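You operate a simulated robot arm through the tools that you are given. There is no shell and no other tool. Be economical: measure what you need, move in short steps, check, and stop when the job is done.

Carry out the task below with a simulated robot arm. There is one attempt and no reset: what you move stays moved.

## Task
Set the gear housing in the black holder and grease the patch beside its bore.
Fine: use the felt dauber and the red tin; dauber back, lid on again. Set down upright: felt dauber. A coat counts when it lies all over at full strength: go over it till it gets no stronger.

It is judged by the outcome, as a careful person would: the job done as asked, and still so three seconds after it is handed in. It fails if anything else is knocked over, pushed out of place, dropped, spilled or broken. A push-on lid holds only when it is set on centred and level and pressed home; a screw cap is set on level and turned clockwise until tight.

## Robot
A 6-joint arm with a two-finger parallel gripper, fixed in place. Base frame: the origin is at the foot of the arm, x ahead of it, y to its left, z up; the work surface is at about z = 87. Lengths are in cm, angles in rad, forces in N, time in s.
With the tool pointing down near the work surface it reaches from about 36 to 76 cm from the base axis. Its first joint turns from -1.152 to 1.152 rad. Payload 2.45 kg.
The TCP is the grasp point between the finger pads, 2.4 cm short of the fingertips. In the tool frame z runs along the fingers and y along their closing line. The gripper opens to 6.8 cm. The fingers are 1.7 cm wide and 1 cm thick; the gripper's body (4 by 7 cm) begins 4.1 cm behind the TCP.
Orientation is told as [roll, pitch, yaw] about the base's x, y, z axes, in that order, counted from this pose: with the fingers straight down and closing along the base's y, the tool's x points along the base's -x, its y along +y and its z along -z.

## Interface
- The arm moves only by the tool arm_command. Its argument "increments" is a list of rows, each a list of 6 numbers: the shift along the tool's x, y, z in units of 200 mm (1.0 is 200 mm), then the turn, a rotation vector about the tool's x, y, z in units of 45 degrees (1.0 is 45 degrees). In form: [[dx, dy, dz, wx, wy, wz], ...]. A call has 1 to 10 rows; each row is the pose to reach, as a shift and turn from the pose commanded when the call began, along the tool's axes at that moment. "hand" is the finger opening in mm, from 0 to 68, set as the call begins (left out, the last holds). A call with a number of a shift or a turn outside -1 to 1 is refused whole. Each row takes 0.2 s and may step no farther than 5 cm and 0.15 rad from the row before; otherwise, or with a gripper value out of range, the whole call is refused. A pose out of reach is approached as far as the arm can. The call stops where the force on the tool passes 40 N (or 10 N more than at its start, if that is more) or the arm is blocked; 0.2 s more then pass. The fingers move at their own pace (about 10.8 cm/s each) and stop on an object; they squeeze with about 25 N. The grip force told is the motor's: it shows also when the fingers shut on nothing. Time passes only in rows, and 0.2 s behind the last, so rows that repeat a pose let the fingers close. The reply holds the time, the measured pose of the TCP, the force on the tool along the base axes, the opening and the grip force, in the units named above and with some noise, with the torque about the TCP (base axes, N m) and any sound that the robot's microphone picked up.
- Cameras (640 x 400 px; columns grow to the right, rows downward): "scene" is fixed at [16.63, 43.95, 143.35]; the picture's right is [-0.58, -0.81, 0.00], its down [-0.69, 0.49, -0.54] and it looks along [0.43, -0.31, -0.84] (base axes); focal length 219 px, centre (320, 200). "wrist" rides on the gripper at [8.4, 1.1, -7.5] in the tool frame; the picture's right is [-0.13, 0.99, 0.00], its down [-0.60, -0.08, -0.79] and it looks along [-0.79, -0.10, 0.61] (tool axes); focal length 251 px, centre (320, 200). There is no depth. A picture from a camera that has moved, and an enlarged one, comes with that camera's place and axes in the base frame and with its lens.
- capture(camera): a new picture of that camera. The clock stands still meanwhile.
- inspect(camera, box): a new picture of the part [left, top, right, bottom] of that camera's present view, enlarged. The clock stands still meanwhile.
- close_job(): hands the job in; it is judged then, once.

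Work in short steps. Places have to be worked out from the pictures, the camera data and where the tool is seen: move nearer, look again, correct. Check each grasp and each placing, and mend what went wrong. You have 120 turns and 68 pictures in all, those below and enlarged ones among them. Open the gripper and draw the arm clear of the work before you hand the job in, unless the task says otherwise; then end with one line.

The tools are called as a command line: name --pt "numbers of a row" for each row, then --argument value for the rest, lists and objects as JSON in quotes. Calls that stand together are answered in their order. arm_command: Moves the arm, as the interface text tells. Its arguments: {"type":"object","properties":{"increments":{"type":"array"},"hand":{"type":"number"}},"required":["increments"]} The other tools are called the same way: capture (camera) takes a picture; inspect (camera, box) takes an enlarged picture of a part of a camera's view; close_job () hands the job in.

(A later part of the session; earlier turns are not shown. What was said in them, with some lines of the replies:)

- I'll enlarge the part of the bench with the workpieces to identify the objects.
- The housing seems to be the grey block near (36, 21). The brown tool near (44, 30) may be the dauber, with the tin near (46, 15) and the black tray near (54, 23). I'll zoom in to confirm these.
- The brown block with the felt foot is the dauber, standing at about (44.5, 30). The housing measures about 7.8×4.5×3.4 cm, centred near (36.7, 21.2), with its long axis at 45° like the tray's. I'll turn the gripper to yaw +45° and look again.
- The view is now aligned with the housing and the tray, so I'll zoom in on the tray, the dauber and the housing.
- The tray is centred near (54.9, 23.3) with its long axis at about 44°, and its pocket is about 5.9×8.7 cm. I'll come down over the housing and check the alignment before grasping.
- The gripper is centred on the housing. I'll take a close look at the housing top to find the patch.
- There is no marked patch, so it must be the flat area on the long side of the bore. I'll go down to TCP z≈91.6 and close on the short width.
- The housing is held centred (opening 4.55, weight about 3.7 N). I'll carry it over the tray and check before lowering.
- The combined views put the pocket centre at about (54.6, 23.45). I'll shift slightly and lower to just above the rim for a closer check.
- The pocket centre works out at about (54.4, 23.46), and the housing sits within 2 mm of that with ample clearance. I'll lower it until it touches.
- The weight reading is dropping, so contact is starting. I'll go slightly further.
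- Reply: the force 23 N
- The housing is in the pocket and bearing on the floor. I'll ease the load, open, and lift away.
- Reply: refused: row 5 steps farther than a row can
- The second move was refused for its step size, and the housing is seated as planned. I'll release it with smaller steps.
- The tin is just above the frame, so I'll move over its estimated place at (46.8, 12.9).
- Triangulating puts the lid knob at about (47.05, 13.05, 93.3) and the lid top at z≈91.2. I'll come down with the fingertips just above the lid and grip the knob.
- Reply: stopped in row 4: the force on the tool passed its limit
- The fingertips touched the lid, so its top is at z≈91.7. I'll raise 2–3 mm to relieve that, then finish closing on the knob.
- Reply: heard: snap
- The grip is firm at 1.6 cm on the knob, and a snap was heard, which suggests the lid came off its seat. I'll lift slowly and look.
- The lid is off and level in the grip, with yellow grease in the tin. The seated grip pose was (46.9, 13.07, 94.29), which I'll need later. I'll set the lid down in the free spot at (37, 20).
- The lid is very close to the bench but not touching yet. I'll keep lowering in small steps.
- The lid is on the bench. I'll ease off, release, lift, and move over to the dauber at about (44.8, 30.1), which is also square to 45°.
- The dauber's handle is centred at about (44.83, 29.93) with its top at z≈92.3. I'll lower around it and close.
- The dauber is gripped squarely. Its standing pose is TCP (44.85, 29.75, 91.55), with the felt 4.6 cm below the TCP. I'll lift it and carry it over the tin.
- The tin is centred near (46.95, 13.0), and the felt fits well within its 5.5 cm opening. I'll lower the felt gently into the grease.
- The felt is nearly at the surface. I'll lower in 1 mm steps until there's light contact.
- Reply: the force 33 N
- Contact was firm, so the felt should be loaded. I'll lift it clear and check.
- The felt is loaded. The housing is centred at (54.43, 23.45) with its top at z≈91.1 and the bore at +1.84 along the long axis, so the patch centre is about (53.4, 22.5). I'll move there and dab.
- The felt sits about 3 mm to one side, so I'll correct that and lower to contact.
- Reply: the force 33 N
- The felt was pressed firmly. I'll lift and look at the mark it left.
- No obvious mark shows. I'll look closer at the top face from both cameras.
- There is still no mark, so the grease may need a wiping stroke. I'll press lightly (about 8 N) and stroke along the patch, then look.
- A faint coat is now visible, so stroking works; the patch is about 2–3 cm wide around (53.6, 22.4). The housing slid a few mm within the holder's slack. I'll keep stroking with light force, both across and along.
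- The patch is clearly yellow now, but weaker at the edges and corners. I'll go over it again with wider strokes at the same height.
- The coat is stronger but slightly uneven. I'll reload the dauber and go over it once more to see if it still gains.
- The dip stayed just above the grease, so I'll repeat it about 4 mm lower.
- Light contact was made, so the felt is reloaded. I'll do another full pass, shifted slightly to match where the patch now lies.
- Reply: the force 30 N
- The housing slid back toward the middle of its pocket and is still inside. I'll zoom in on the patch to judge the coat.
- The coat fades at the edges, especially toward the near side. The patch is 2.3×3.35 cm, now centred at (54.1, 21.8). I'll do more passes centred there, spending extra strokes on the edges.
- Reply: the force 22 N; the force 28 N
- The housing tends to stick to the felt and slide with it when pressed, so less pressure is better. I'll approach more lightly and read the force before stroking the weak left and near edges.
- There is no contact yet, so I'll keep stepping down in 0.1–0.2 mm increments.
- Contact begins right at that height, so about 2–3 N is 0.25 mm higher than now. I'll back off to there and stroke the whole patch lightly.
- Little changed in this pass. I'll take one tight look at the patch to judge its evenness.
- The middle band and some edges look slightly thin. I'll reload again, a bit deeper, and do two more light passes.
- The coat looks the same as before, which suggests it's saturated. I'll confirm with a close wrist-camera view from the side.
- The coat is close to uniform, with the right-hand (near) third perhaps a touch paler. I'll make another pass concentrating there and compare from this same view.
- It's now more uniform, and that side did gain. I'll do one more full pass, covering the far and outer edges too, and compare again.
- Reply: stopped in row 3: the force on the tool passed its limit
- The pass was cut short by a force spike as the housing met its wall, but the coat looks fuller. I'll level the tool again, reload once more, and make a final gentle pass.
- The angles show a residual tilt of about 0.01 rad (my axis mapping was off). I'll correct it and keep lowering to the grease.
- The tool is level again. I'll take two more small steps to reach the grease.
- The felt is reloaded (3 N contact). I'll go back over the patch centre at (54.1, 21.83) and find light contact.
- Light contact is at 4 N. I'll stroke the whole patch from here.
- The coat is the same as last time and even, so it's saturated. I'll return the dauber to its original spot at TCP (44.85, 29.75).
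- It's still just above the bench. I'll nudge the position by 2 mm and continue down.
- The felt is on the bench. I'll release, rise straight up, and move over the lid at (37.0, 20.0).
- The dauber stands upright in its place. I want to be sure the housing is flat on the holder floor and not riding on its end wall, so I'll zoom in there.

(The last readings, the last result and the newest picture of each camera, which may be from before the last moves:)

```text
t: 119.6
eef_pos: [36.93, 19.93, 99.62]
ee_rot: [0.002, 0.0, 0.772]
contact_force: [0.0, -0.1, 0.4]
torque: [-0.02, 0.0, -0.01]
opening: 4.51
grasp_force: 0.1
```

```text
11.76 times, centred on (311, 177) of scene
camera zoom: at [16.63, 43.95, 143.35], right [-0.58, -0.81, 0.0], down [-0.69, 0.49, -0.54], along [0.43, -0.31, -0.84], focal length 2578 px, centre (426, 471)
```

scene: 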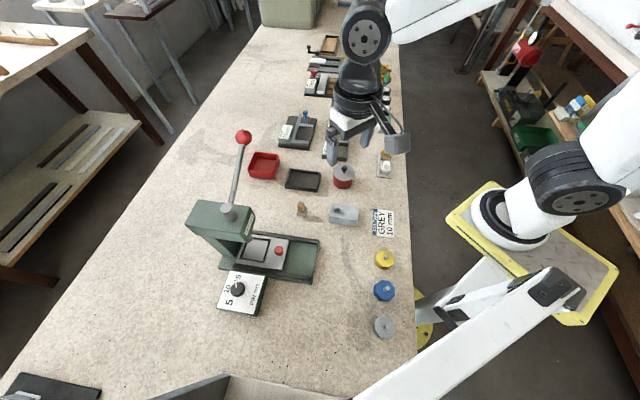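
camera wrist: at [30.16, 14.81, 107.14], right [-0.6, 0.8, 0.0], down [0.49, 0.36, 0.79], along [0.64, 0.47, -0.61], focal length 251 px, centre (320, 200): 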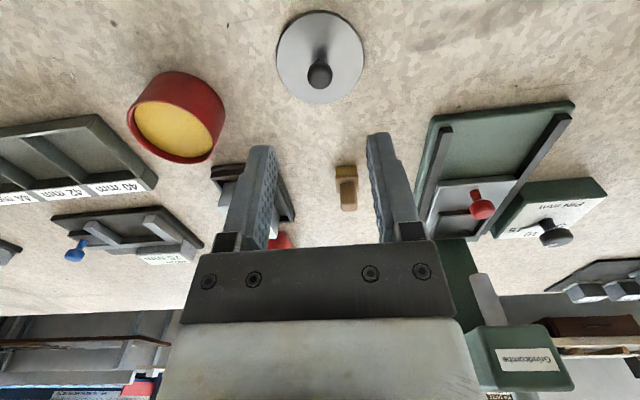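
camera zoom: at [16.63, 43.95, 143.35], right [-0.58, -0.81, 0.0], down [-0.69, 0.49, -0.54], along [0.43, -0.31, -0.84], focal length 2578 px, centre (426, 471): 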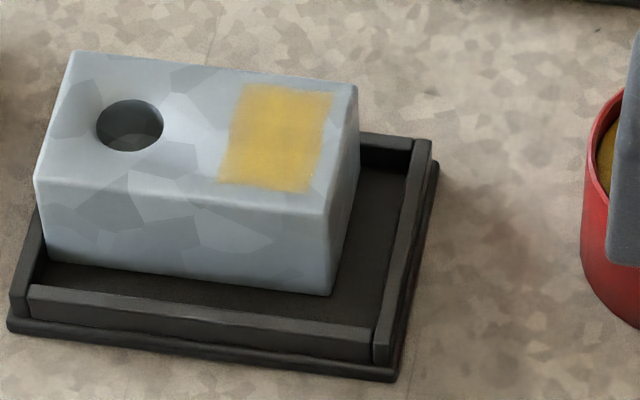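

The housing lies flat on the pocket floor, against two of its walls, and the coat is even. Now I'll grip the lid knob at TCP z≈90.1.

arm_command --pt "-0.006 0.0 0.2 0 0 0" --pt "-0.006 0.0 0.4 0 0 0" --pt "-0.006 0.0 0.472 0 0 0" --pt "-0.006 0.0 0.472 0 0 0"

arm_command --pt "0 0 0 0 0 0" --pt "0 0 0 0 0 0" --pt "0 0 0 0 0 0" --pt "0 0 0 0 0 0" --hand 5

arm_command --pt "0 0 -0.1 0 0 0" --pt "0 0 -0.3 0 0 0" --pt "0 0 -0.48 0 0 0" --pt "0 0 -0.48 0 0 0"

capture --camera "wrist"

```text
t: 120.6
eef_pos: [37.31, 20.1, 89.98]
ee_rot: [0.0, -0.001, 0.771]
contact_force: [-0.1, -0.1, -0.8]
torque: [0.04, -0.02, 0.02]
opening: 4.52
grasp_force: 0.0
```

```text
t: 121.6
eef_pos: [37.28, 20.11, 90.01]
ee_rot: [0.001, 0.001, 0.772]
contact_force: [0.0, 0.1, 0.0]
torque: [0.0, 0.02, 0.0]
opening: 1.6
grasp_force: 25.0
```

```text
t: 122.6
eef_pos: [36.99, 20.09, 99.7]
ee_rot: [0.0, 0.001, 0.771]
contact_force: [-0.2, 0.3, -1.1]
torque: [0.01, 0.02, -0.02]
opening: 1.6
grasp_force: 25.0
```

```text
9 pictures are left
camera wrist: at [30.27, 14.94, 107.28], right [-0.6, 0.8, 0.0], down [0.49, 0.36, 0.79], along [0.63, 0.47, -0.61], focal length 251 px, centre (320, 200)
```

wrist: 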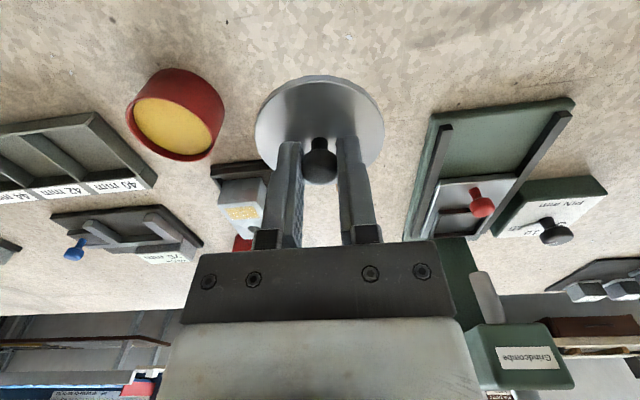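

The lid is held level, gripped about 2 mm further back than before. I'll carry it over the tin, aiming for TCP (47.0, 13.2), and check the alignment while hovering.

arm_command --pt "-0.037 -0.196 -0.03 0 0 0" --pt "-0.074 -0.392 -0.03 0 0 0" --pt "-0.111 -0.589 -0.03 0 0 0" --pt "-0.111 -0.589 0.12 0 0 0" --pt "-0.111 -0.589 0.2 0 0 0" --pt "-0.111 -0.589 0.2 0 0 0"

inspect --camera "scene" --box '[310, 150, 374, 190]'

inspect --camera "wrist" --box '[220, 0, 420, 200]'

```text
t: 124.0
eef_pos: [46.82, 13.35, 95.65]
ee_rot: [-0.001, 0.0, 0.771]
contact_force: [0.5, 0.0, -0.3]
torque: [0.02, -0.02, -0.02]
opening: 1.6
grasp_force: 25.0
```

```text
10.00 times, centred on (342, 170) of scene
camera zoom: at [16.63, 43.95, 143.35], right [-0.58, -0.81, 0.0], down [-0.69, 0.49, -0.54], along [0.43, -0.31, -0.84], focal length 2191 px, centre (100, 500)
```

zoom: 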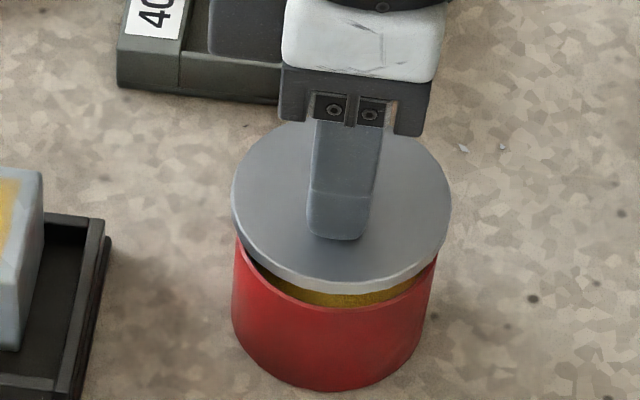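

```text
2.00 times, centred on (320, 100) of wrist
camera zoom: at [40.16, 8.24, 103.25], right [-0.6, 0.8, 0.0], down [0.49, 0.36, 0.79], along [0.64, 0.48, -0.61], focal length 503 px, centre (320, 400)
```

zoom: 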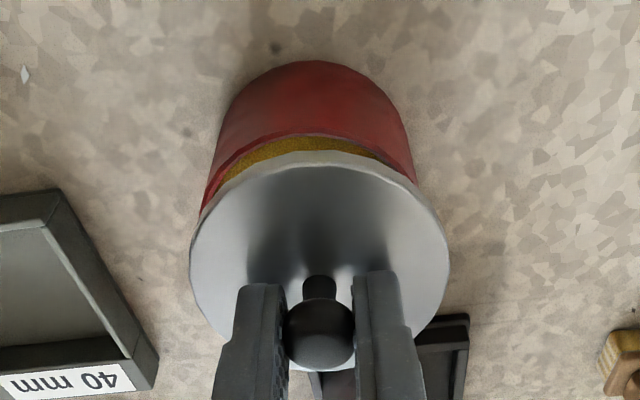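

Both cameras show the lid about 2.5 mm off sideways from the tin, matching the difference from the recorded seat pose. I'll correct that and lower to just above the rim to recheck.

arm_command --pt "0 -0.012 0.0 0 0 0" --pt "0 -0.012 0.025 0 0 0" --pt "0 -0.012 0.04 0 0 0" --pt "0 -0.012 0.04 0 0 0"

inspect --camera "scene" --box '[310, 150, 374, 190]'

inspect --camera "wrist" --box '[220, 0, 420, 200]'

```text
t: 125.0
eef_pos: [47.01, 13.06, 94.76]
ee_rot: [0.0, 0.001, 0.772]
contact_force: [-0.9, 0.2, -1.0]
torque: [-0.04, 0.02, -0.01]
opening: 1.61
grasp_force: 25.2
```

```text
10.00 times, centred on (342, 170) of scene
camera zoom: at [16.63, 43.95, 143.35], right [-0.58, -0.81, 0.0], down [-0.69, 0.49, -0.54], along [0.43, -0.31, -0.84], focal length 2191 px, centre (100, 500)
```

zoom: 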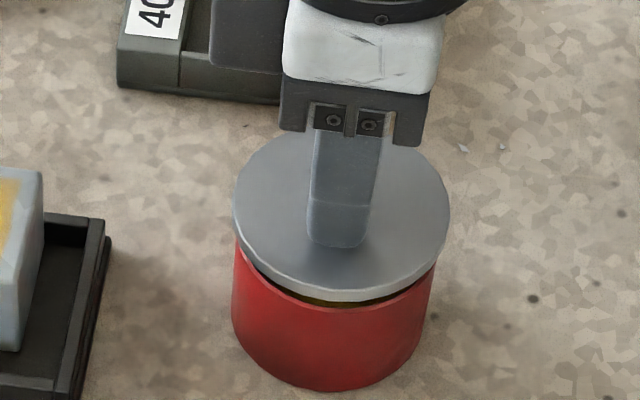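

```text
2.00 times, centred on (320, 100) of wrist
camera zoom: at [40.37, 7.99, 102.49], right [-0.6, 0.8, 0.0], down [0.49, 0.36, 0.79], along [0.64, 0.48, -0.61], focal length 503 px, centre (320, 400)
```

zoom: 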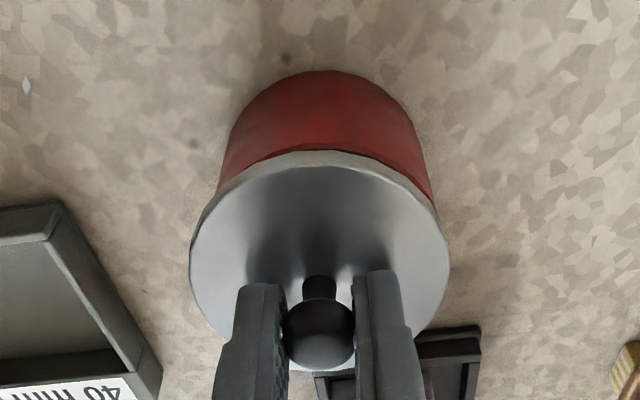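

The alignment looks good within about 1 mm. I'll nudge 1 mm and press the lid down gradually.

arm_command --pt "0 0.004 0.01 0 0 0" --pt "0 0.004 0.02 0 0 0" --pt "0 0.004 0.026 0 0 0" --pt "0 0.004 0.03 0 0 0"

arm_command --pt "0 0 0.004 0 0 0" --pt "0 0 0.008 0 0 0" --pt "0 0 0.012 0 0 0"

```text
t: 126.0
eef_pos: [47.11, 13.08, 94.26]
ee_rot: [0.0, 0.001, 0.772]
contact_force: [0.4, -1.0, 0.2]
torque: [-0.03, -0.01, -0.02]
opening: 1.6
grasp_force: 25.2
```

```text
t: 126.8
eef_pos: [47.08, 13.18, 94.13]
ee_rot: [-0.002, -0.003, 0.77]
contact_force: [-6.9, -1.6, 32.0]
torque: [-0.03, 0.11, -0.02]
opening: 1.61
grasp_force: 24.8
heard: snap
```

A snap was heard, so the lid is seated. I'll relieve the load without pulling, open, and rise clear.

arm_command --pt "0 0 -0.006 0 0 0" --pt "0 0 -0.007 0 0 0"

arm_command --pt "0 0 0 0 0 0" --pt "0 0 0 0 0 0" --pt "0 0 -0.1 0 0 0" --pt "0 0 -0.3 0 0 0" --pt "0 0 -0.5 0 0 0" --pt "0.2 -0.1 -0.55 0 0 0" --pt "0.4 -0.2 -0.6 0 0 0" --pt "0.4 -0.2 -0.6 0 0 0" --hand 45

inspect --camera "scene" --box '[270, 150, 382, 230]'

```text
t: 127.4
eef_pos: [47.16, 13.15, 94.16]
ee_rot: [-0.002, -0.001, 0.772]
contact_force: [0.9, 4.3, 9.8]
torque: [0.2, -0.19, -0.01]
opening: 1.6
grasp_force: 25.6
```

```text
t: 129.2
eef_pos: [43.91, 4.82, 106.05]
ee_rot: [0.0, 0.0, 0.77]
contact_force: [0.0, 0.3, -0.2]
torque: [-0.02, -0.01, -0.01]
opening: 4.49
grasp_force: 0.1
```

```text
5.00 times, centred on (326, 190) of scene
camera zoom: at [16.63, 43.95, 143.35], right [-0.58, -0.81, 0.0], down [-0.69, 0.49, -0.54], along [0.43, -0.31, -0.84], focal length 1096 px, centre (290, 250)
```

zoom: 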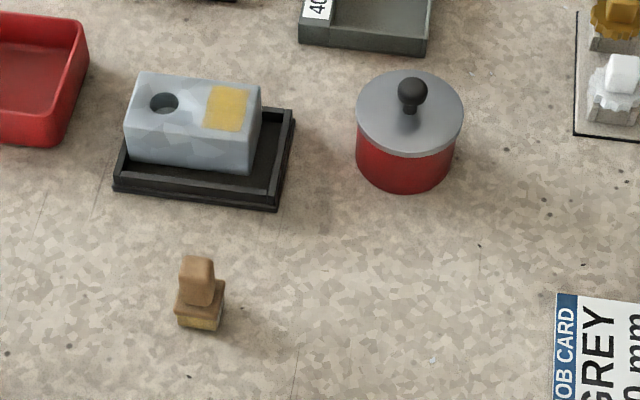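

Everything is in place. I'll take one close check of the lid's seat.

inspect --camera "scene" --box '[324, 156, 372, 192]'

```text
11.11 times, centred on (348, 174) of scene
camera zoom: at [16.63, 43.95, 143.35], right [-0.58, -0.81, 0.0], down [-0.69, 0.49, -0.54], along [0.43, -0.31, -0.84], focal length 2434 px, centre (9, 489)
```

zoom: 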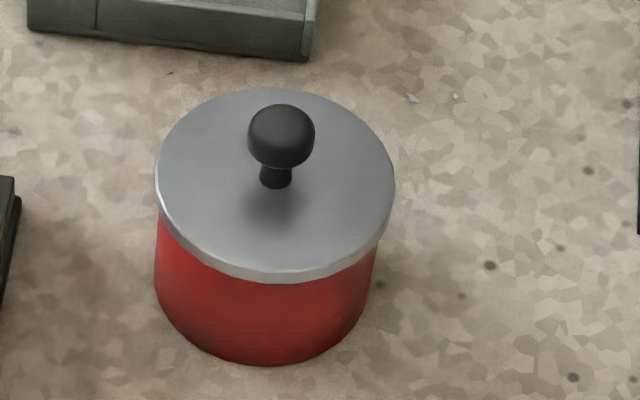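

The lid sits level, centred and tight on the tin. The arm is clear and the gripper open, so I'm handing the job in.

close_job

```text
The job is handed in.
```

The gear housing is in the black holder with the patch beside its bore greased until a further pass added nothing visible; the felt dauber is back upright in its place and the red tin's lid is pressed home (it snapped shut).
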